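You operate a simulated robot arm through the tools that you are given. There is no shell and no other tool. Be economical: measure what you need, move in short steps, check, and stop when the job is done.

Carry out the task below with a simulated robot arm. There is one attempt and no reset: what you move stays moved.

Task
Unplug the light box with the socket strip switched off.
Fine: dimmer off first; the white plug stands in the plug rack beside its socket; switch the strip on again.
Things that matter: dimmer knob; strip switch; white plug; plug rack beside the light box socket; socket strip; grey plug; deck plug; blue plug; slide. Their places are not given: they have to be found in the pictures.

The check looks at the end state, three seconds after you hand in, the way a careful person would. Anything else that was tipped, shoved, dropped, spilled or broken makes it a failure.

Robot
A 7-joint arm with a two-finger parallel gripper, fixed in place. Base frame: the origin is at the foot of the arm, x ahead of it, y to its left, z up; the work surface is at about z = 0.766. Units: m, degrees, N and s.
With the tool pointing down near the work surface it reaches from about 0.22 to 0.68 m from the base axis. Its first joint turns from -66.0 to 66.0 degrees. Payload 2.4 kg.
The tool frame sits at the grasp point between the pads (the TCP): z along the fingers, y along the line on which they close. The tips reach 0.03 m beyond it. Largest opening 0.094 m; finger width 0.028, thickness 0.01; the body of the gripper, 0.05 by 0.096 m, starts 0.055 m behind the TCP.
Orientation is told as [roll, pitch, yaw] about the base's x, y, z axes, in that order, counted from this pose: with the fingers straight down and closing along the base's y, the tool's x points along the base's -x, its y along +y and its z along -z.

Tools
- The arm moves only by the tool drive_tool. Its argument "motion" is a list of rows, each an object of numbers (a shift or turn left out is 0, a gripper value left out holds the last): "x", "y", "z": the shift along the base's x, y, z in m; "rx", "ry", "rz": the turn, a rotation vector about the base's x, y, z in degrees; "grip": the finger opening in m, from 0 to 0.094. In form: [{"x": .., "y": .., "z": .., "rx": .., "ry": .., "rz": .., "grip": ..}, ...]. A call has 1 to 20 rows; each row shifts and turns the commanded pose from where the row before left it. Each row takes 0.2 s and may step no farther than 0.05 m and 8.6 degrees from the row before; otherwise, or with a gripper value out of range, the whole call is refused. A pose out of reach is approached as far as the arm can. The call stops where the force on the tool passes 90 N (or 10 N more than at its start, if that is more) or the arm is blocked; 0.2 s more then pass. The fingers move at their own pace (about 0.153 m/s each) and stop on an object; they squeeze with about 26 N. The grip force told is the motor's: it shows also when the fingers shut on nothing. Time passes only in rows, and 0.2 s behind the last, so rows that do not move let the fingers close. It gives the time, the measured TCP pose, the force on the tool (base axes), the opening and the grip force at its end, in the units of the frame above (readings bear some noise).
- Cameras (640 x 400 px; columns grow to the right, rows downward): "scene" is fixed at [0.0396, 0.4868, 1.4305]; the picture's right is [-0.69, -0.72, 0.00], its down [-0.56, 0.53, -0.64] and it looks along [0.46, -0.44, -0.77] (base axes); focal length 214 px, centre (320, 200). "wrist" rides on the gripper at [-0.037, 0, -0.058] in the tool frame; the picture's right is [0.00, -1.00, 0.00], its down [0.97, 0.00, -0.24] and it looks along [0.24, 0.00, 0.97] (tool axes); focal length 218 px, centre (320, 200).
- get_image(camera): a new picture of that camera. The clock stands still meanwhile.
- locate(camera, pixels): there is no depth. For up to 12 entries [column, row, z] of the newest picture of that camera ("zoom" is the newest enlarged one), the place [x, y] in the base frame at which the ray of that pixel passes the height z, good to about 0.003 m, but the place of the scene camera against the robot may be out by one fixed shift of up to 0.012 m in any direction. The clock stands still meanwhile.
- zoom(camera, box): a new picture of the part [left, top, right, bottom] of that camera's present view, enlarged. The clock stands still meanwhile.
- close_job(): hands the job in; it is judged then, once.

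Work in short steps. Measure before you move; look again where a grasp or a placing could have gone wrong, and mend it. You have 80 turns and 34 pictures in all, those below and enlarged ones among them. Open the gripper and draw the arm clear of the work before you hand the job in, unless the task says otherwise; then end with one line.

The tools are called after "Emit:" by a JSON object that holds its "api" and its "payload". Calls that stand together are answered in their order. drive_tool: Moves the arm, as the interface text tells. Its arguments: {"type":"object","properties":{"motion":{"type":"array","items":{"type":"object","properties":{"x":{"type":"number"},"y":{"type":"number"},"z":{"type":"number"},"rx":{"type":"number"},"ry":{"type":"number"},"rz":{"type":"number"},"grip":{"type":"number"}}}}},"required":["motion"]} The other tools are called the same way: get_image (camera) takes a picture; locate (camera, pixels) gives the place at which the rays of pixels pass given heights; zoom (camera, box) takes an enlarged picture of a part of a camera's view; close_job () hands the job in.

At the start:

```text
time: 0.0
eef_pos: [0.2929, 0.1209, 1.3413]
orientation: [0.0, -0.1, 0.1]
force: [0.3, -0.3, -0.5]
grip_width: 0.094
gripper_force: 0.2
```

scene: 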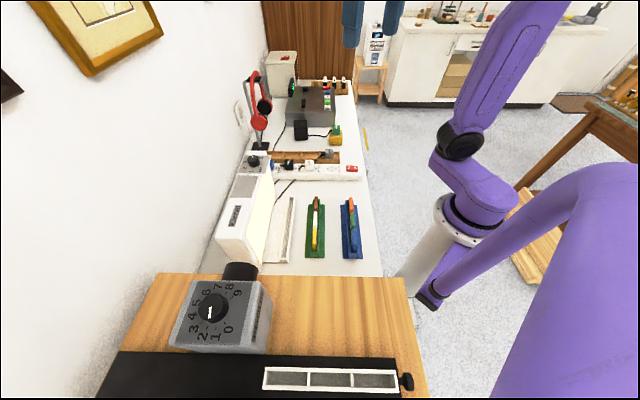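
wrist: 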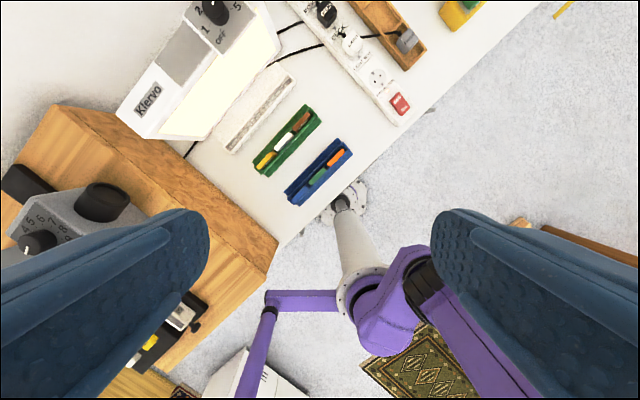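

The strip lies around scene px (250-360,150-180), with the light box "Klarvo" at (245,215) and a knob at (253,160). I zoom in on both views.

Emit:
{"api": "zoom", "payload": {"camera": "scene", "box": [220, 120, 380, 220]}}

Emit:
{"api": "zoom", "payload": {"camera": "wrist", "box": [180, 0, 440, 162]}}

```text
4.00 times, centred on (300, 170) of scene
```

zoom: 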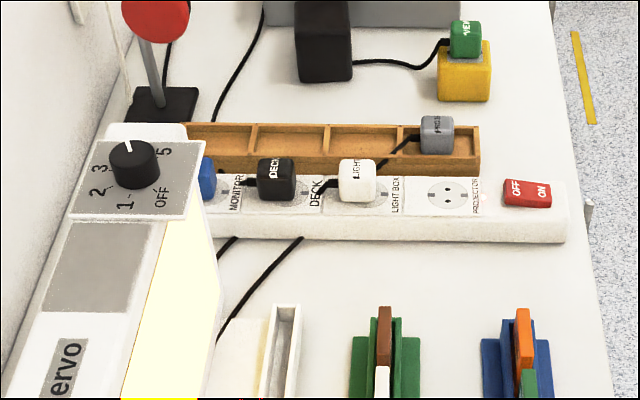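

```text
2.46 times, centred on (310, 81) of wrist
```

zoom: 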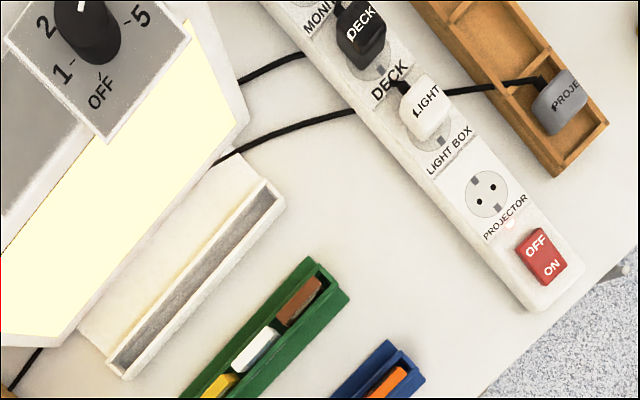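

I triangulate knob, plug, switch and rack from both cameras at several heights.

Emit:
{"api": "locate", "payload": {"camera": "scene", "pixels": [[253.5, 158, 0.9], [253.5, 158, 0.95], [253.5, 158, 1.0], [309.5, 161, 0.82], [309.5, 161, 0.84], [352, 168, 0.81], [289, 161, 0.83], [329, 150, 0.82], [309, 155, 0.79], [361, 180.5, 0.766], [340.5, 162.5, 0.79], [253.5, 158, 0.85]]}}

Emit:
{"api": "locate", "payload": {"camera": "wrist", "pixels": [[213, 10, 0.9], [213, 10, 0.95], [213, 10, 1.0], [353, 42, 0.82], [353, 42, 0.84], [400, 104, 0.81], [326, 13, 0.83], [408, 39, 0.82], [385, 32, 0.79], [402, 126, 0.766], [407, 70, 0.79], [213, 10, 0.85]]}}

```text
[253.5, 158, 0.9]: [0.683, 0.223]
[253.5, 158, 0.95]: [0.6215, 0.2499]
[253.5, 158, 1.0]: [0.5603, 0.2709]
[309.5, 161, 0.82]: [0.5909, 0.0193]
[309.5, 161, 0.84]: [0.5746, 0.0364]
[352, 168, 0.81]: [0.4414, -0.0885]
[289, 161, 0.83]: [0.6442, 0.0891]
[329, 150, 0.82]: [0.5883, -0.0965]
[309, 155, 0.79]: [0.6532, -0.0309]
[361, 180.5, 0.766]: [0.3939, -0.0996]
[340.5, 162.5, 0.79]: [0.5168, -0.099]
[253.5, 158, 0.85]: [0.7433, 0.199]
```

```text
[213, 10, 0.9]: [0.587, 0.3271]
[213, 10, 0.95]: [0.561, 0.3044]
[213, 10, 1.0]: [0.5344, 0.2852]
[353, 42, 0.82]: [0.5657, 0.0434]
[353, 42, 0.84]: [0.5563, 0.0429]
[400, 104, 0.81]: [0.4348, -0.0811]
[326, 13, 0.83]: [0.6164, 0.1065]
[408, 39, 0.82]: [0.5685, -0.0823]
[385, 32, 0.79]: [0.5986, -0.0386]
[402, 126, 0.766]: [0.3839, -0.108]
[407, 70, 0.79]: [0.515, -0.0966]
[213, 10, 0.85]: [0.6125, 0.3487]
```

The knob top is near (0.525, 0.277, 1.02) and the white plug top near (0.555, 0.043, 0.85). I move toward the knob at height for a closer look.

Emit:
{"api": "drive_tool", "payload": {"motion": [{"x": 0.04, "y": 0.02, "z": -0.01}, {"x": 0.04, "y": 0.02, "z": -0.01}, {"x": 0.04, "y": 0.025, "z": -0.01}, {"x": 0.03, "y": 0.025, "z": -0.02}, {"x": 0.02, "y": 0.02, "z": -0.03}, {"x": 0.02, "y": 0.02, "z": -0.03}, {"x": 0.01, "y": 0.01, "z": -0.02}, {}]}}

Emit:
{"api": "get_image", "payload": {"camera": "wrist"}}

```text
time: 1.8
eef_pos: [0.494, 0.2597, 1.2111]
orientation: [0.1, 0.1, 0.0]
force: [-0.3, -0.9, 0.1]
grip_width: 0.094
gripper_force: 0.0
```

```text
29 pictures are left
```

wrist: 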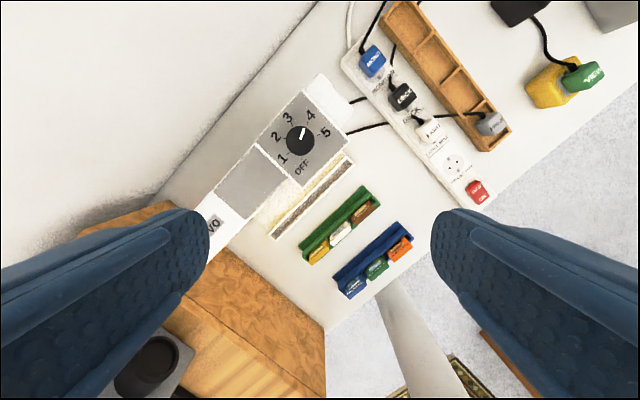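

The knob is at wrist (300,141), pointer between 3 and 4. I measure knob and strip items from here and zoom in on the knob and the strip.

Emit:
{"api": "locate", "payload": {"camera": "wrist", "pixels": [[300, 140, 0.98], [300, 140, 1.0], [300, 140, 1.02], [427, 129, 0.84], [477, 190, 0.81], [491, 122, 0.82], [401, 96, 0.84], [372, 62, 0.84], [510, 132, 0.79], [443, 75, 0.77], [471, 104, 0.77], [490, 150, 0.79]]}}

Emit:
{"api": "zoom", "payload": {"camera": "wrist", "box": [240, 80, 368, 160]}}

Emit:
{"api": "zoom", "payload": {"camera": "wrist", "box": [340, 60, 532, 180]}}

```text
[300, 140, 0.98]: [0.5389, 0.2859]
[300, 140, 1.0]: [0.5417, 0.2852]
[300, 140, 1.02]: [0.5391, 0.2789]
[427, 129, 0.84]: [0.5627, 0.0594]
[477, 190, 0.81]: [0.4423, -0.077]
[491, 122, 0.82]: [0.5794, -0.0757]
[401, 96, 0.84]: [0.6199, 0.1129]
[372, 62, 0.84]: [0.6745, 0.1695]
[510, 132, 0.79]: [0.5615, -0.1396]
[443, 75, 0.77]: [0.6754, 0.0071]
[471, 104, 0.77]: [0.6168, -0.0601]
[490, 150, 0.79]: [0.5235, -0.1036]
```

```text
5.00 times, centred on (304, 120) of wrist
```

zoom: 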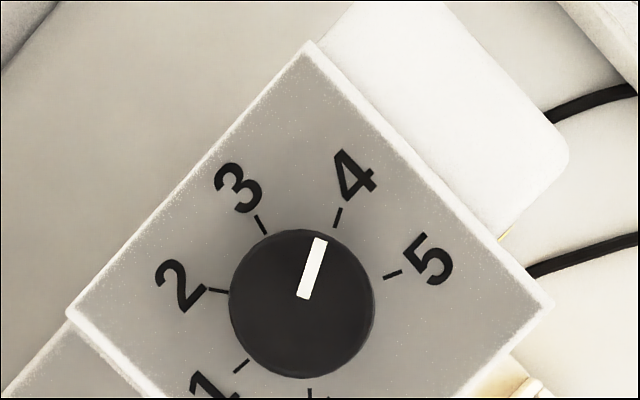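

```text
3.33 times, centred on (436, 120) of wrist
```

zoom: 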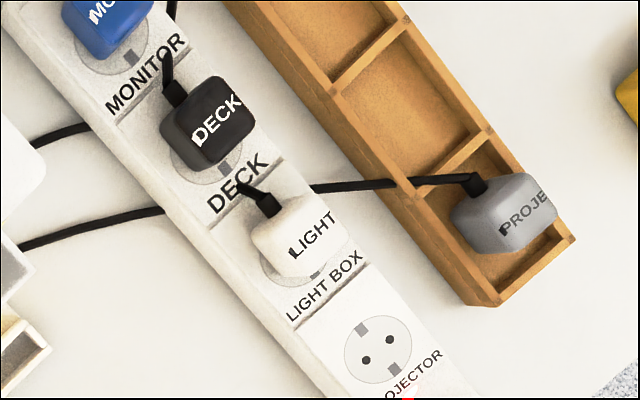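

The knob (diameter ≈ 33 mm) is centred near (0.540, 0.284), z≈0.995, pointing at about 4, and OFF is ~200° counter-clockwise (+rz). I go above it, pre-turning -48°.

Emit:
{"api": "drive_tool", "payload": {"motion": [{"x": 0.016, "y": 0.008, "z": -0.02, "rz": -8}, {"x": 0.015, "y": 0.008, "z": -0.02, "rz": -8}, {"x": 0.015, "y": 0.008, "z": -0.02, "rz": -8}, {"z": -0.02, "rz": -8}, {"z": -0.02, "rz": -8}, {"z": -0.02, "rz": -8}, {}]}}

Emit:
{"api": "get_image", "payload": {"camera": "wrist"}}

```text
time: 3.4
eef_pos: [0.5406, 0.2843, 1.0909]
orientation: [0.0, -0.1, -48.1]
force: [0.3, 0.3, -0.8]
grip_width: 0.094
gripper_force: 0.1
```

```text
26 pictures are left
```

wrist: 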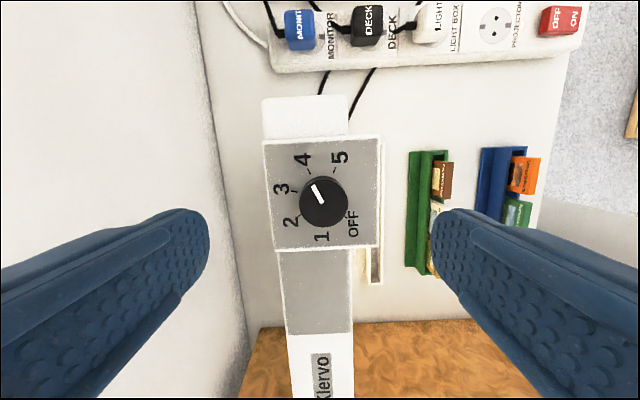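

Knob centre is at (322,201), nearly under the TCP. I locate it to correct the centre and height.

Emit:
{"api": "locate", "payload": {"camera": "wrist", "pixels": [[323, 201, 0.96], [323, 201, 0.98], [323, 201, 1.0], [298, 201, 0.98], [348, 201, 0.98], [323, 226, 0.96], [428, 20, 0.84], [562, 20, 0.81], [376, 245, 0.96], [263, 145, 0.96]]}}

```text
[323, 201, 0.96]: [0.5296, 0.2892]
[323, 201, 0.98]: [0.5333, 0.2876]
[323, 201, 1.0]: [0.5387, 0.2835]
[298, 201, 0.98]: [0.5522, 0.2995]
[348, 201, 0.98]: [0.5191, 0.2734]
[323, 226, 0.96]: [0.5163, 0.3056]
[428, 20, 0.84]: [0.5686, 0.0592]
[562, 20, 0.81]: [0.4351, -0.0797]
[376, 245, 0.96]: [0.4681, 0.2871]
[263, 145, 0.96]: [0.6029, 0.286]
```

Centre (0.539, 0.284) at z≈1.0 is confirmed. I descend carefully to TCP 1.015 (tips 0.985), partly closed.

Emit:
{"api": "drive_tool", "payload": {"motion": [{"z": -0.03, "grip": 0.06}, {"z": -0.02}, {"z": -0.01}, {"z": -0.008}, {"z": -0.007}, {}]}}

Emit:
{"api": "get_image", "payload": {"camera": "wrist"}}

```text
time: 4.8
eef_pos: [0.5405, 0.282, 1.0161]
orientation: [0.0, 0.1, -48.1]
force: [-1.0, -0.2, -0.3]
grip_width: 0.0598
gripper_force: 0.1
```

```text
25 pictures are left
```

wrist: 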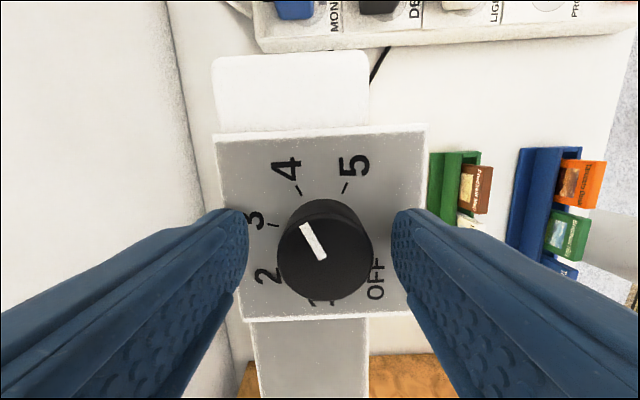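

The knob sits centred between the fingers with tips around z 0.986. I close on it and turn +96° about vertical.

Emit:
{"api": "drive_tool", "payload": {"motion": [{"x": -0.003, "y": 0.001, "grip": 0.025}, {}, {"rz": 8}, {"rz": 8}, {"rz": 8}, {"rz": 8}, {"rz": 8}, {"rz": 8}, {"rz": 8}, {"rz": 8}, {"rz": 8}, {"rz": 8}, {"rz": 8}, {"rz": 8}, {}]}}

Emit:
{"api": "get_image", "payload": {"camera": "wrist"}}

```text
time: 8.0
eef_pos: [0.5371, 0.2836, 1.0162]
orientation: [0.0, 0.1, 48.2]
force: [13.3, -10.1, -6.6]
grip_width: 0.0335
gripper_force: 44.6
```

```text
24 pictures are left
```

wrist: 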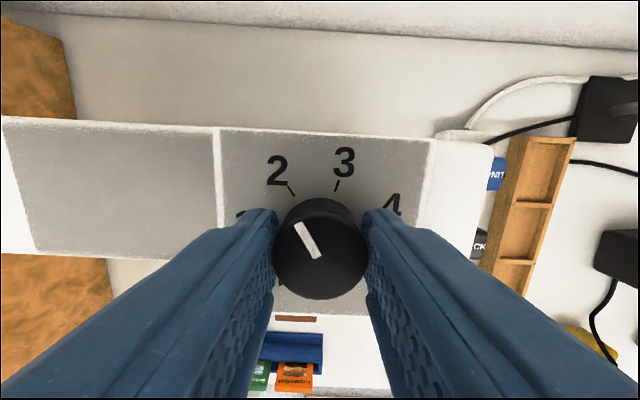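

The pointer moved from about 4 to about 2 with no slip. I release, turn back 96°, regrip and turn again.

Emit:
{"api": "drive_tool", "payload": {"motion": [{"grip": 0.06}, {"x": 0.001, "y": -0.001}, {"rz": -8}, {"rz": -8}, {"rz": -8}, {"rz": -8}, {"rz": -8}, {"rz": -8}, {"rz": -8}, {"rz": -8}, {"rz": -8}, {"rz": -8}, {"rz": -8}, {"rz": -8}, {}]}}

Emit:
{"api": "drive_tool", "payload": {"motion": [{"grip": 0.025}, {}, {"rz": 8}, {"rz": 8}, {"rz": 8}, {"rz": 8}, {"rz": 8}, {"rz": 8}, {"rz": 8}, {"rz": 8}, {"rz": 8}, {"rz": 8}, {"rz": 8}, {"rz": 8}, {}]}}

Emit:
{"api": "get_image", "payload": {"camera": "wrist"}}

```text
time: 11.2
eef_pos: [0.537, 0.2831, 1.0161]
orientation: [0.1, 0.1, -48.1]
force: [-0.7, -0.4, 0.8]
grip_width: 0.0602
gripper_force: 0.0
```

```text
time: 14.4
eef_pos: [0.5374, 0.2829, 1.0158]
orientation: [0.0, 0.1, 48.1]
force: [-10.6, -13.0, 3.7]
grip_width: 0.0335
gripper_force: 44.9
```

```text
23 pictures are left
```

wrist: 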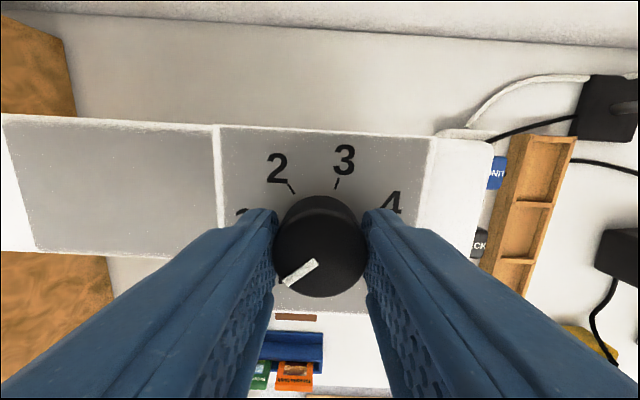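

The pointer is nearly at OFF. I release, lift, and look to get the remaining angle.

Emit:
{"api": "drive_tool", "payload": {"motion": [{"grip": 0.07}, {}, {"z": 0.03}, {"z": 0.05}, {"z": 0.03, "rz": -8}, {"rz": -8}, {"rz": -8}, {"rz": -8}, {"rz": -8}, {"rz": -8}, {}]}}

Emit:
{"api": "zoom", "payload": {"camera": "wrist", "box": [240, 150, 400, 250]}}

```text
time: 16.8
eef_pos: [0.5378, 0.2837, 1.1273]
orientation: [0.0, 0.0, -0.1]
force: [-0.2, -0.7, -0.3]
grip_width: 0.0703
gripper_force: 0.1
```

```text
4.00 times, centred on (320, 200) of wrist
```

zoom: 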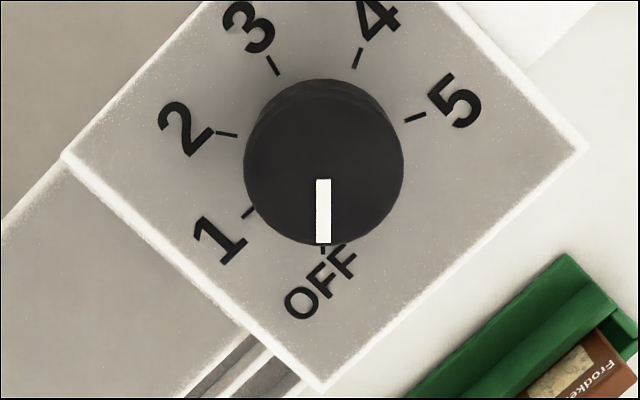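

The pointer is right on OFF. Next I move over the strip switch near (0.438,-0.079), turning yaw to +46° so the strip is aligned with the tool.

Emit:
{"api": "drive_tool", "payload": {"motion": [{"x": -0.01, "y": -0.045, "rz": 8, "grip": 0.0}, {"x": -0.01, "y": -0.045, "rz": 8}, {"x": -0.01, "y": -0.045, "rz": 8}, {"x": -0.015, "y": -0.045, "rz": 8}, {"x": -0.015, "y": -0.045, "rz": 7}, {"x": -0.015, "y": -0.045, "rz": 7}, {"x": -0.015, "y": -0.045}, {"x": -0.01, "y": -0.047, "z": -0.01}, {"z": -0.05}, {"z": -0.05}, {}]}}

Emit:
{"api": "get_image", "payload": {"camera": "wrist"}}

```text
time: 19.2
eef_pos: [0.4379, -0.0799, 1.016]
orientation: [0.0, 0.0, 46.1]
force: [0.4, -0.5, 0.5]
grip_width: 0.0
gripper_force: 25.6
```

```text
21 pictures are left
```

wrist: 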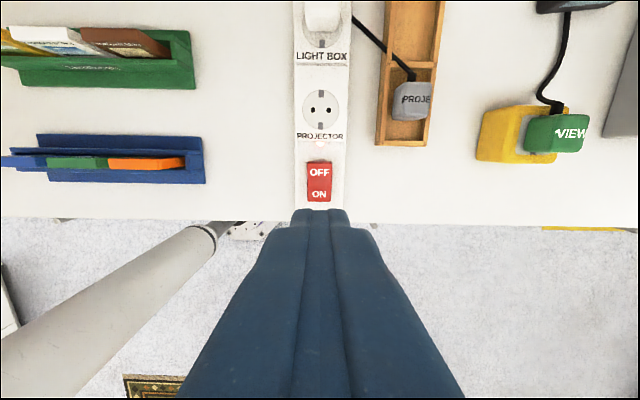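

The strip is vertical in the picture; switch centre (319,181), OFF half at (319,172). I measure those and zoom to see the rocker state.

Emit:
{"api": "locate", "payload": {"camera": "wrist", "pixels": [[319, 172, 0.8], [319, 172, 0.82], [319, 194, 0.8], [319, 194, 0.82], [319, 181, 0.81], [321, 108, 0.8], [322, 16, 0.84], [406, 30, 0.79], [417, 64, 0.79], [430, 62, 0.79], [384, 62, 0.79], [414, 100, 0.82]]}}

Emit:
{"api": "zoom", "payload": {"camera": "wrist", "box": [270, 140, 366, 200]}}

```text
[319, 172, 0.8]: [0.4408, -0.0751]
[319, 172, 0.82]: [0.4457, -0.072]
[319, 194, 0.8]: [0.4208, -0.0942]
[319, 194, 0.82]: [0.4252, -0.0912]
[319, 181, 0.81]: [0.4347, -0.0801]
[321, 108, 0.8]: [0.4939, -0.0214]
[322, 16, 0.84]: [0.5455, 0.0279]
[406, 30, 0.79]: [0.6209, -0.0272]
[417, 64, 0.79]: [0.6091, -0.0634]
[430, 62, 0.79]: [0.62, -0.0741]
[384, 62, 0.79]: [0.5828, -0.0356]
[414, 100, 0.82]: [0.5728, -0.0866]
```

```text
6.67 times, centred on (318, 170) of wrist
```

zoom: 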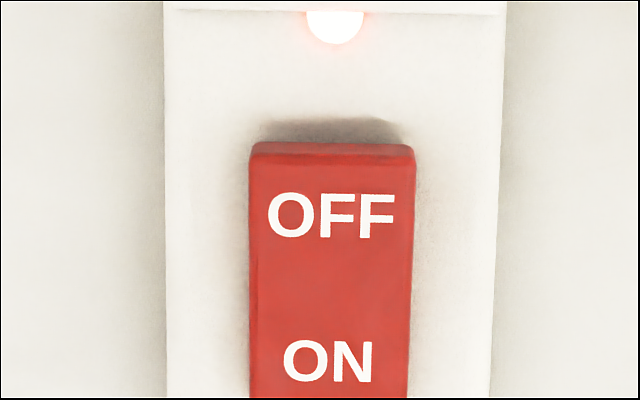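

The OFF end is raised (strip is ON, lamp lit). I press the OFF end at about (0.445,-0.071), descending first to tip height ≈0.83.

Emit:
{"api": "drive_tool", "payload": {"motion": [{"x": 0.0075, "y": 0.0085, "z": -0.04}, {"z": -0.05}, {"z": -0.04}, {"z": -0.02}, {"z": -0.005}, {}]}}

Emit:
{"api": "get_image", "payload": {"camera": "wrist"}}

```text
time: 20.6
eef_pos: [0.4461, -0.069, 0.8614]
orientation: [-0.1, 0.0, 46.0]
force: [-0.4, -0.4, -0.7]
grip_width: 0.0001
gripper_force: 25.7
```

```text
19 pictures are left
```

wrist: 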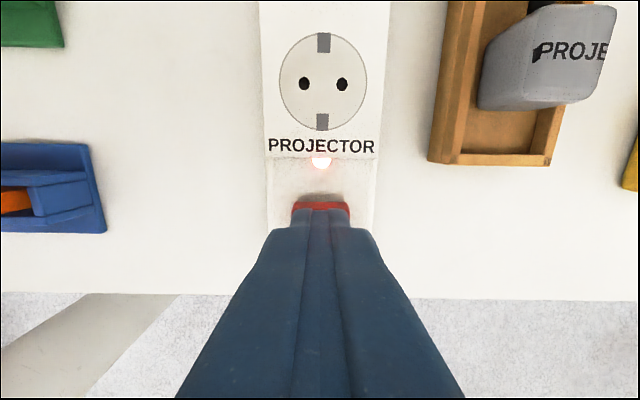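

The tips are over the OFF end with the lamp lit. I press down in small steps.

Emit:
{"api": "drive_tool", "payload": {"motion": [{"z": -0.005}, {"z": -0.004}, {"z": -0.004}, {"z": -0.003}, {"z": -0.003}]}}

```text
time: 21.8
eef_pos: [0.4449, -0.071, 0.8418]
orientation: [0.0, -0.1, 46.1]
force: [0.7, 0.8, 0.8]
grip_width: 0.0
gripper_force: 26.0
```

No contact yet (tips ≈0.812). Continuing down in small steps.

Emit:
{"api": "drive_tool", "payload": {"motion": [{"z": -0.003}, {"z": -0.003}, {"z": -0.003}, {}]}}

```text
time: 22.4
eef_pos: [0.4464, -0.0701, 0.8411]
orientation: [-0.2, -0.1, 46.2]
force: [-6.8, 2.0, 22.4]
grip_width: 0.0002
gripper_force: 25.8
stopped in row 3: the force on the tool passed its limit (the readings are from after the stop); the commanded pose is now the measured one
```

Contact stopped the motion; I look at the lamp and rocker.

Emit:
{"api": "drive_tool", "payload": {"motion": [{"z": 0.03}, {"z": 0.04}, {"z": 0.03}, {}]}}

Emit:
{"api": "zoom", "payload": {"camera": "wrist", "box": [240, 110, 400, 210]}}

```text
time: 23.4
eef_pos: [0.4456, -0.0711, 0.9401]
orientation: [-0.2, 0.0, 46.1]
force: [0.8, 0.3, -0.2]
grip_width: 0.0
gripper_force: 25.9
```

```text
4.00 times, centred on (320, 160) of wrist
```

zoom: 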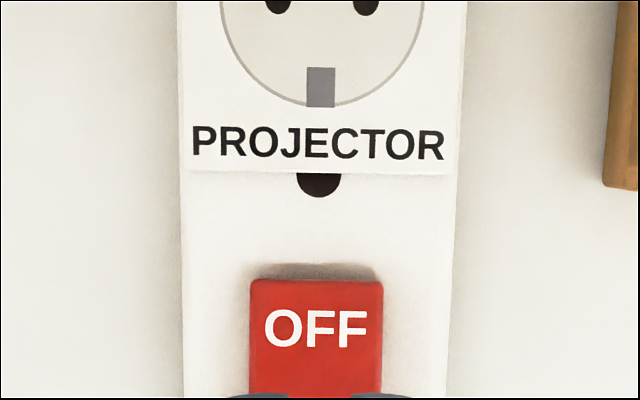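

The lamp is dark: strip is off. Now I move over the white plug and look.

Emit:
{"api": "drive_tool", "payload": {"motion": [{"x": 0.033, "y": 0.035, "z": 0.02, "grip": 0.07}, {"x": 0.033, "y": 0.035, "z": 0.02}, {"x": 0.033, "y": 0.033}, {}]}}

Emit:
{"api": "get_image", "payload": {"camera": "wrist"}}

```text
refused: row 1 steps farther than a row can; nothing moved
```

```text
17 pictures are left
```

wrist: 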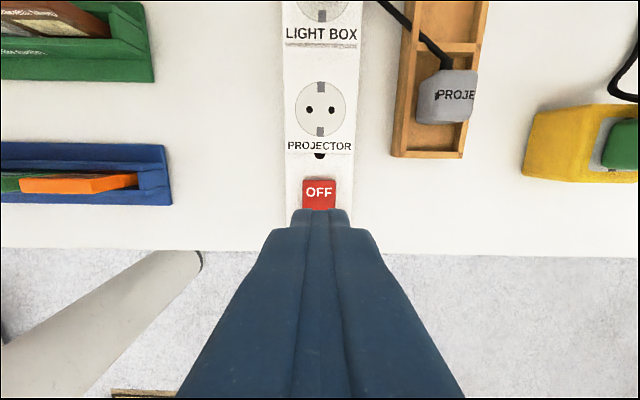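

That step was too long; I repeat it with shorter rows.

Emit:
{"api": "drive_tool", "payload": {"motion": [{"x": 0.025, "y": 0.026, "z": 0.02, "grip": 0.07}, {"x": 0.025, "y": 0.026, "z": 0.02}, {"x": 0.025, "y": 0.026}, {"x": 0.024, "y": 0.025}, {}]}}

Emit:
{"api": "get_image", "payload": {"camera": "wrist"}}

```text
time: 24.6
eef_pos: [0.5456, 0.0332, 0.98]
orientation: [-0.1, -0.1, 46.1]
force: [0.2, 0.6, 0.7]
grip_width: 0.07
gripper_force: 0.1
```

```text
16 pictures are left
```

wrist: 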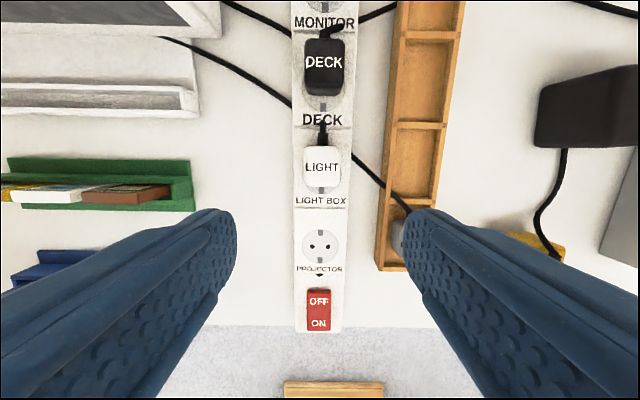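

The plug top is at (322,165) and the rack compartment beside it is centred about (415,165) with dividers at rows 124 and 210. I locate both and zoom in.

Emit:
{"api": "locate", "payload": {"camera": "wrist", "pixels": [[322, 165, 0.83], [322, 165, 0.85], [304, 165, 0.85], [341, 165, 0.85], [322, 147, 0.85], [322, 183, 0.85], [393, 165, 0.79], [440, 165, 0.79], [418, 124, 0.79], [412, 210, 0.79], [415, 165, 0.77], [321, 243, 0.8]]}}

Emit:
{"api": "zoom", "payload": {"camera": "wrist", "box": [288, 110, 448, 210]}}

```text
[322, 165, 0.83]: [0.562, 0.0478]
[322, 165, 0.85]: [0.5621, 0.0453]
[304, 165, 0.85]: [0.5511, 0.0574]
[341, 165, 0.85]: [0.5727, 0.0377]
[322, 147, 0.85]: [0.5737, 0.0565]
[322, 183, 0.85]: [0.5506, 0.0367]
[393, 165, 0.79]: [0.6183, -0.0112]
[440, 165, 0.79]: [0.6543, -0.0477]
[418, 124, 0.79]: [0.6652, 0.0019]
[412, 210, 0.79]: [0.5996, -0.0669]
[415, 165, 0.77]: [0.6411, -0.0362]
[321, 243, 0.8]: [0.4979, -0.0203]
```

```text
4.00 times, centred on (368, 160) of wrist
```

zoom: 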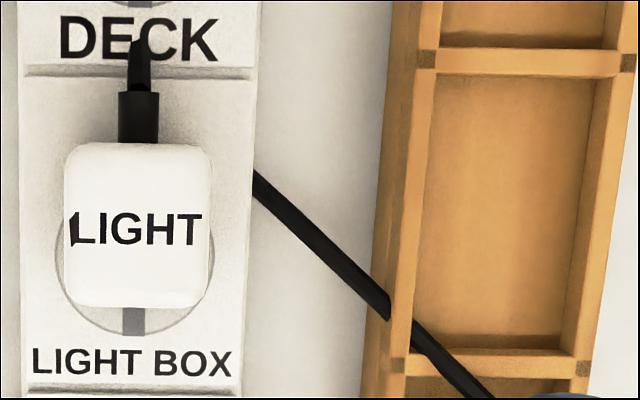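

The plug (~33 mm wide) is centred around (0.561,0.046), z top ≈0.85. I move over it and descend to TCP 0.875 with 0.06 opening, then check.

Emit:
{"api": "drive_tool", "payload": {"motion": [{"x": 0.015, "y": 0.0125, "grip": 0.06}, {"z": -0.045}, {"z": -0.04}, {"z": -0.02}, {}]}}

Emit:
{"api": "get_image", "payload": {"camera": "wrist"}}

```text
time: 25.8
eef_pos: [0.5603, 0.0465, 0.8751]
orientation: [-0.2, -0.2, 46.0]
force: [-0.3, -0.7, 0.0]
grip_width: 0.0598
gripper_force: 0.0
```

```text
14 pictures are left
```

wrist: 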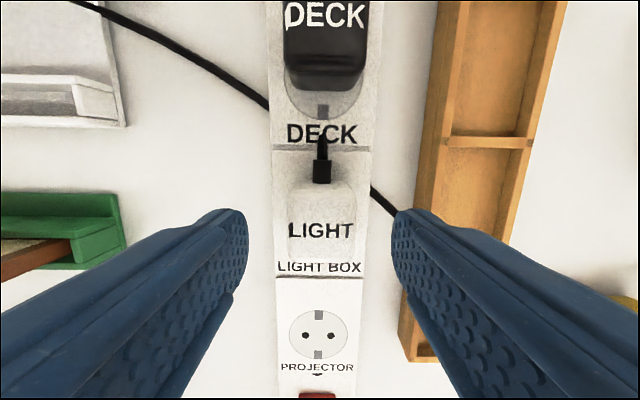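

The plug is centred between the fingers; the cord of the grey plug lies low. I descend to TCP 0.840 and close.

Emit:
{"api": "drive_tool", "payload": {"motion": [{"z": -0.015}, {"z": -0.01}, {"z": -0.01}, {}, {"grip": 0.02}, {}, {}]}}

```text
time: 27.4
eef_pos: [0.56, 0.0451, 0.8406]
orientation: [-0.1, -0.1, 46.1]
force: [0.0, -0.2, -1.3]
grip_width: 0.0377
gripper_force: 26.0
```

Gripped at 0.0377 m. I pull straight up in small steps.

Emit:
{"api": "drive_tool", "payload": {"motion": [{"z": 0.003}, {"z": 0.004}, {"z": 0.005}, {"z": 0.008}, {"z": 0.01}, {"z": 0.015}, {"z": 0.015}, {}]}}

Emit:
{"api": "get_image", "payload": {"camera": "wrist"}}

Emit:
{"api": "zoom", "payload": {"camera": "scene", "box": [220, 110, 380, 210]}}

```text
time: 29.2
eef_pos: [0.5605, 0.0457, 0.9001]
orientation: [-0.1, -0.1, 46.1]
force: [0.6, 0.3, -0.6]
grip_width: 0.0378
gripper_force: 26.2
```

```text
13 pictures are left
```

wrist: 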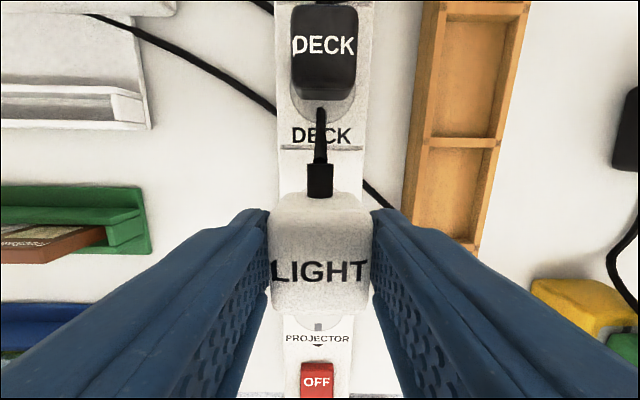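

```text
4.00 times, centred on (300, 160) of scene
```

zoom: 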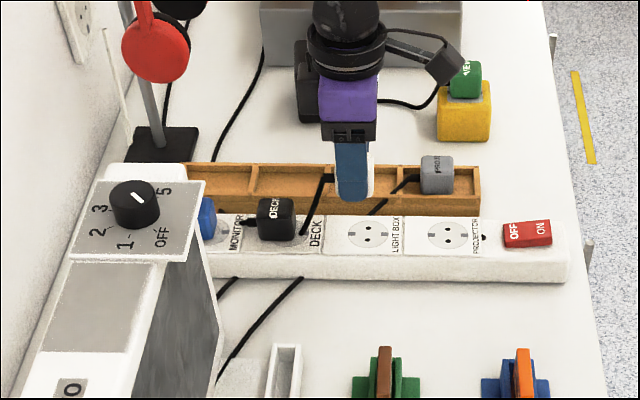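

The plug is out and the light box is dark. I triangulate the rack wall-top height using the divider corner at (427,140) and grey plug geometry.

Emit:
{"api": "locate", "payload": {"camera": "wrist", "pixels": [[427, 140, 0.77], [427, 140, 0.79], [427, 140, 0.81], [500, 142, 0.79], [500, 142, 0.81], [476, 247, 0.79], [435, 4, 0.79]]}}

Emit:
{"api": "locate", "payload": {"camera": "scene", "pixels": [[322.5, 150, 0.77], [322.5, 150, 0.79], [322.5, 150, 0.81], [340, 159, 0.766], [340, 163.5, 0.766], [282, 151.5, 0.79]]}}

Emit:
{"api": "zoom", "payload": {"camera": "scene", "box": [290, 135, 354, 175]}}

```text
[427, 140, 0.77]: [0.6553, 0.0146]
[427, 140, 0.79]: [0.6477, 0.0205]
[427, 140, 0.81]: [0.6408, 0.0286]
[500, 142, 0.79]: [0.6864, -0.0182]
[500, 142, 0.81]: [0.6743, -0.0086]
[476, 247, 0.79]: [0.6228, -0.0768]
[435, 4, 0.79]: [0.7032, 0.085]
```

```text
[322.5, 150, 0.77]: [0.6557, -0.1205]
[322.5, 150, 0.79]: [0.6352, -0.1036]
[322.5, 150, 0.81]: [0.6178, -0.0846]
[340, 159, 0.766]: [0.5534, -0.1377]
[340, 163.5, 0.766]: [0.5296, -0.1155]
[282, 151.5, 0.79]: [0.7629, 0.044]
```

```text
10.00 times, centred on (322, 155) of scene
```

zoom: 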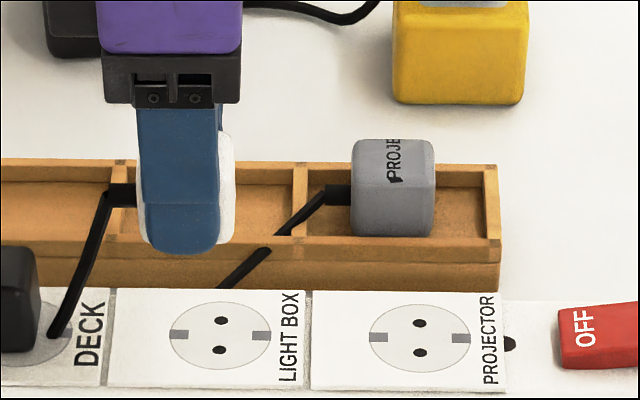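

Rack wall tops come out at z≈0.792 and compartment 3 is centred at about (0.634,-0.030), 105 mm across from the socket. I carry the plug over it and check.

Emit:
{"api": "drive_tool", "payload": {"motion": [{"z": 0.01}, {"x": 0.0185, "y": -0.0187}, {"x": 0.0185, "y": -0.0187}, {"x": 0.0185, "y": -0.0187}, {"x": 0.018, "y": -0.0188}, {}]}}

Emit:
{"api": "get_image", "payload": {"camera": "wrist"}}

```text
time: 30.6
eef_pos: [0.6347, -0.0294, 0.9094]
orientation: [-0.1, -0.1, 46.0]
force: [-0.5, 1.0, -0.4]
grip_width: 0.0375
gripper_force: 26.3
```

```text
10 pictures are left
```

wrist: 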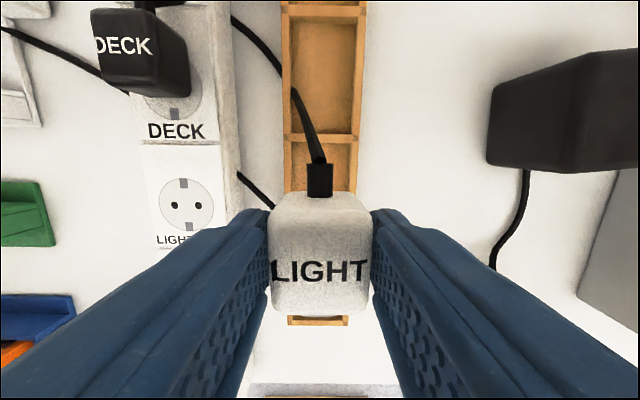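

The compartment is centred under the plug (walls at columns 287/357, divider 43 mm ahead). I lower it.

Emit:
{"api": "drive_tool", "payload": {"motion": [{"z": -0.02}, {"z": -0.02}, {"z": -0.015}, {"z": -0.01}, {"z": -0.005}, {"z": -0.003}, {}]}}

Emit:
{"api": "zoom", "payload": {"camera": "scene", "box": [290, 135, 354, 175]}}

```text
time: 32.2
eef_pos: [0.6355, -0.0293, 0.8358]
orientation: [-0.1, -0.1, 46.1]
force: [-0.6, 0.2, -0.6]
grip_width: 0.0379
gripper_force: 26.4
```

```text
10.00 times, centred on (322, 155) of scene
```

zoom: 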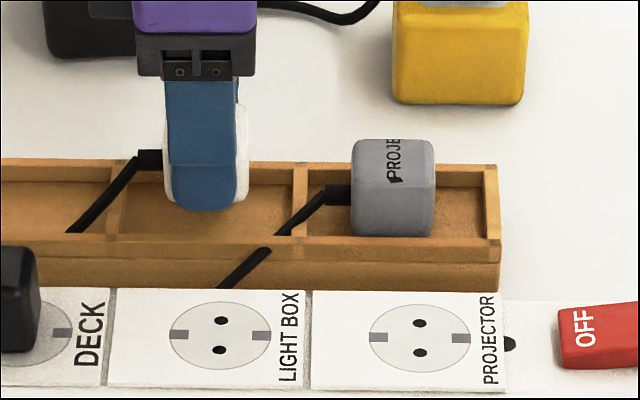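

The plug is not yet down (no contact force). I continue slowly in 2 mm steps until it touches the floor.

Emit:
{"api": "drive_tool", "payload": {"motion": [{"z": -0.002}, {"z": -0.002}, {"z": -0.002}, {"z": -0.002}, {"z": -0.002}, {}]}}

Emit:
{"api": "get_image", "payload": {"camera": "wrist"}}

```text
time: 33.6
eef_pos: [0.6338, -0.0298, 0.827]
orientation: [-0.1, -0.1, 46.2]
force: [-0.5, -0.9, -1.2]
grip_width: 0.0377
gripper_force: 26.2
```

```text
8 pictures are left
```

wrist: 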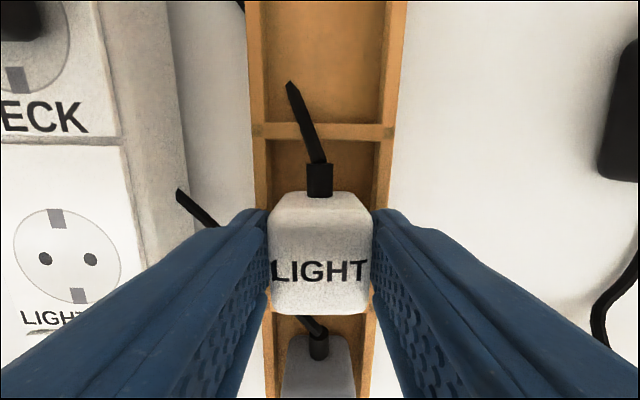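

Still aligned (walls 252–397, plug 269–373) without contact. I continue down by 1.5 mm steps.

Emit:
{"api": "drive_tool", "payload": {"motion": [{"z": -0.0015}, {"z": -0.0015}, {"z": -0.001}, {}]}}

```text
time: 34.6
eef_pos: [0.6345, -0.0289, 0.8233]
orientation: [-0.1, -0.1, 46.1]
force: [-0.9, -0.2, -0.1]
grip_width: 0.0378
gripper_force: 25.8
```

Emit:
{"api": "drive_tool", "payload": {"motion": [{"z": -0.0015}, {"z": -0.0015}, {"z": -0.001}, {}]}}

Emit:
{"api": "zoom", "payload": {"camera": "scene", "box": [290, 135, 354, 175]}}

```text
time: 35.6
eef_pos: [0.6339, -0.0298, 0.8193]
orientation: [-0.1, -0.1, 46.1]
force: [-7.5, -0.1, 15.6]
grip_width: 0.0379
gripper_force: 25.8
```

```text
10.00 times, centred on (322, 155) of scene
```

zoom: 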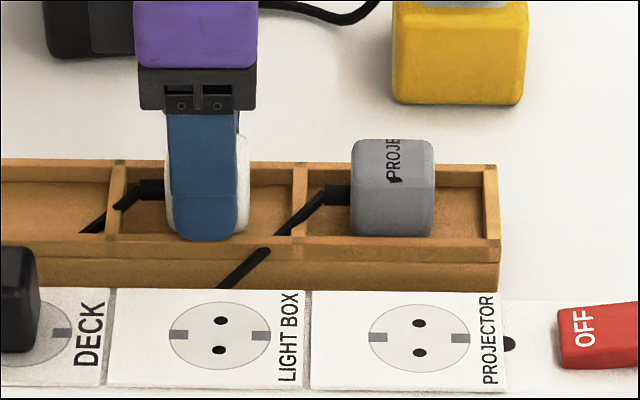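

Contact of ~16 N at TCP 0.819, and the plug top is now level with the grey one. I ease up 1 mm and release gently.

Emit:
{"api": "drive_tool", "payload": {"motion": [{"z": -0.0}, {"z": 0.001}, {"grip": 0.043}, {"grip": 0.05}, {"grip": 0.06}, {}]}}

Emit:
{"api": "get_image", "payload": {"camera": "wrist"}}

```text
time: 37.0
eef_pos: [0.6356, -0.0299, 0.8197]
orientation: [-0.2, -0.1, 46.0]
force: [3.4, -5.3, 6.4]
grip_width: 0.0565
gripper_force: 0.0
```

```text
6 pictures are left
```

wrist: 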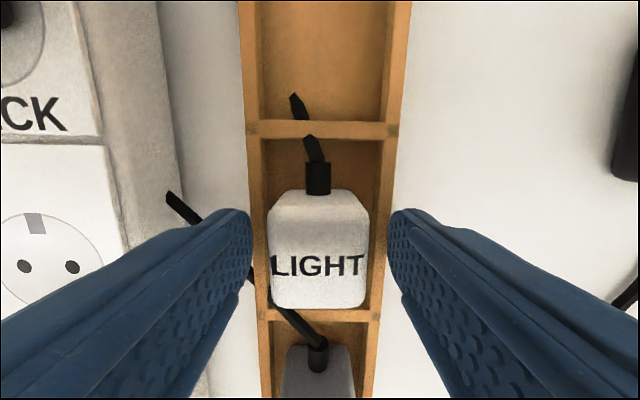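

The plug stands freely in the compartment; one finger touches a wall lightly, so I rise straight up and look.

Emit:
{"api": "drive_tool", "payload": {"motion": [{"z": 0.005}, {"z": 0.015}, {"z": 0.03}, {"z": 0.04}, {"z": 0.03}, {}]}}

Emit:
{"api": "get_image", "payload": {"camera": "wrist"}}

```text
time: 38.4
eef_pos: [0.6335, -0.0305, 0.9409]
orientation: [0.0, -0.1, 46.1]
force: [1.2, -0.6, 0.5]
grip_width: 0.0602
gripper_force: 0.0
```

```text
5 pictures are left
```

wrist: 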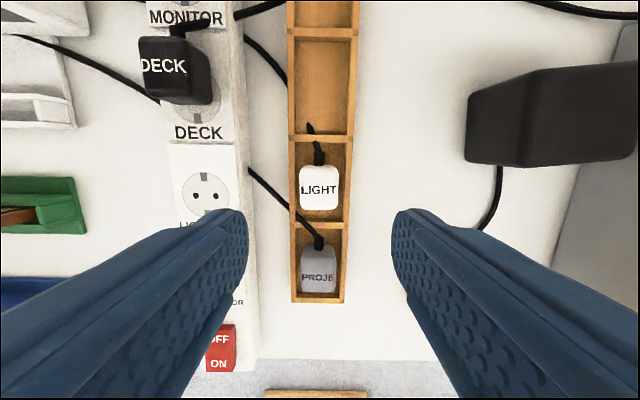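

The white plug stands upright in its compartment. Now I move with closed fingers over the ON end at about (0.4225,-0.0935).

Emit:
{"api": "drive_tool", "payload": {"motion": [{"z": 0.02, "grip": 0.0}, {"x": -0.035, "y": -0.0105}, {"x": -0.035, "y": -0.0105}, {"x": -0.035, "y": -0.0105}, {"x": -0.035, "y": -0.0105}, {"x": -0.035, "y": -0.0105}, {"x": -0.036, "y": -0.0105}, {"z": -0.04}, {"z": -0.04}, {"z": -0.025}, {}]}}

```text
time: 40.8
eef_pos: [0.4244, -0.0928, 0.8544]
orientation: [-0.1, -0.2, 46.0]
force: [-0.1, -0.1, -0.5]
grip_width: 0.0
gripper_force: 26.3
```

Emit:
{"api": "drive_tool", "payload": {"motion": [{"x": -0.001, "y": -0.001, "z": -0.005}, {"z": -0.004}, {"z": -0.003}, {"z": -0.003}, {"z": -0.002}, {"z": -0.002}, {"z": -0.002}]}}

```text
time: 42.2
eef_pos: [0.4228, -0.0935, 0.8406]
orientation: [-0.1, -0.2, 46.0]
force: [-9.4, 1.5, 25.3]
grip_width: 0.0
gripper_force: 25.7
stopped in row 6: the force on the tool passed its limit (the readings are from after the stop); the commanded pose is now the measured one
```

The same contact as before occurred at z 0.8406. I lift clear and check the lamp.

Emit:
{"api": "drive_tool", "payload": {"motion": [{"z": 0.03}, {"z": 0.04}, {"z": 0.04}, {"z": 0.04, "x": -0.01, "y": -0.01}, {"z": 0.04, "x": -0.01, "y": -0.01}, {"grip": 0.07}, {}]}}

Emit:
{"api": "get_image", "payload": {"camera": "wrist"}}

Emit:
{"api": "zoom", "payload": {"camera": "scene", "box": [220, 110, 380, 210]}}

```text
time: 43.8
eef_pos: [0.4025, -0.1156, 1.0314]
orientation: [-0.3, -0.2, 46.0]
force: [-0.2, -0.2, -0.1]
grip_width: 0.0697
gripper_force: 0.0
```

```text
4 pictures are left
```

wrist: 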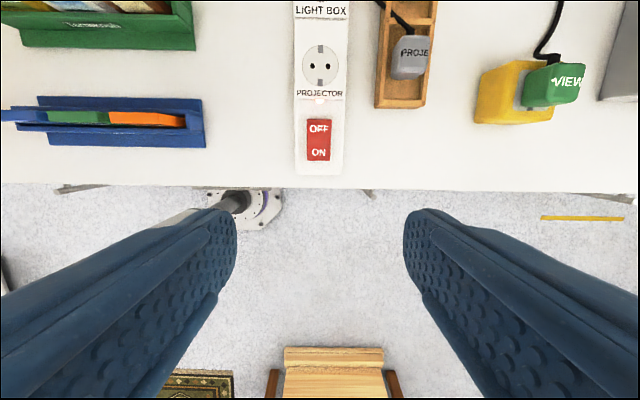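

```text
4.00 times, centred on (300, 160) of scene
```

zoom: 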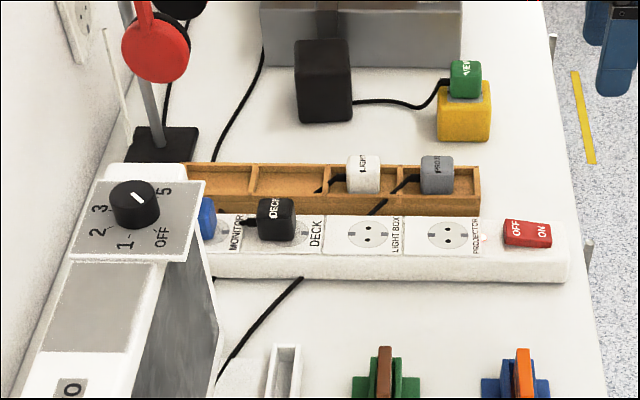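

The white plug is seated next to the grey one. I verify the lamp with one zoom.

Emit:
{"api": "zoom", "payload": {"camera": "wrist", "box": [272, 80, 368, 140]}}

```text
6.67 times, centred on (320, 110) of wrist
```

zoom: 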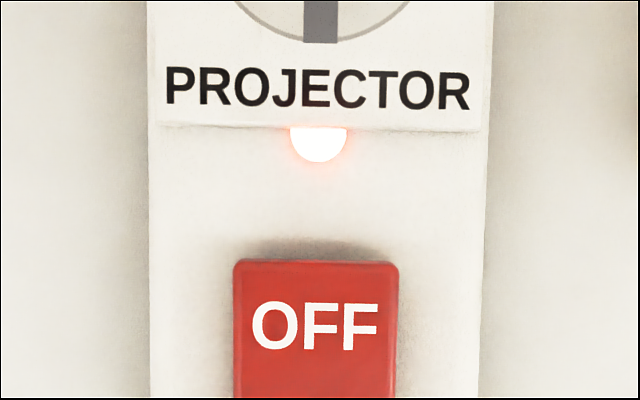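

The lamp is lit, so the strip is on again. The gripper is open and clear of the work, so I hand in.

Emit:
{"api": "close_job", "payload": {}}

```text
The job is handed in.
```

The job is handed in. I turned the dimmer to OFF and switched the strip off, then stood the white plug in the rack beside its socket and switched the strip back on; its lamp is lit.
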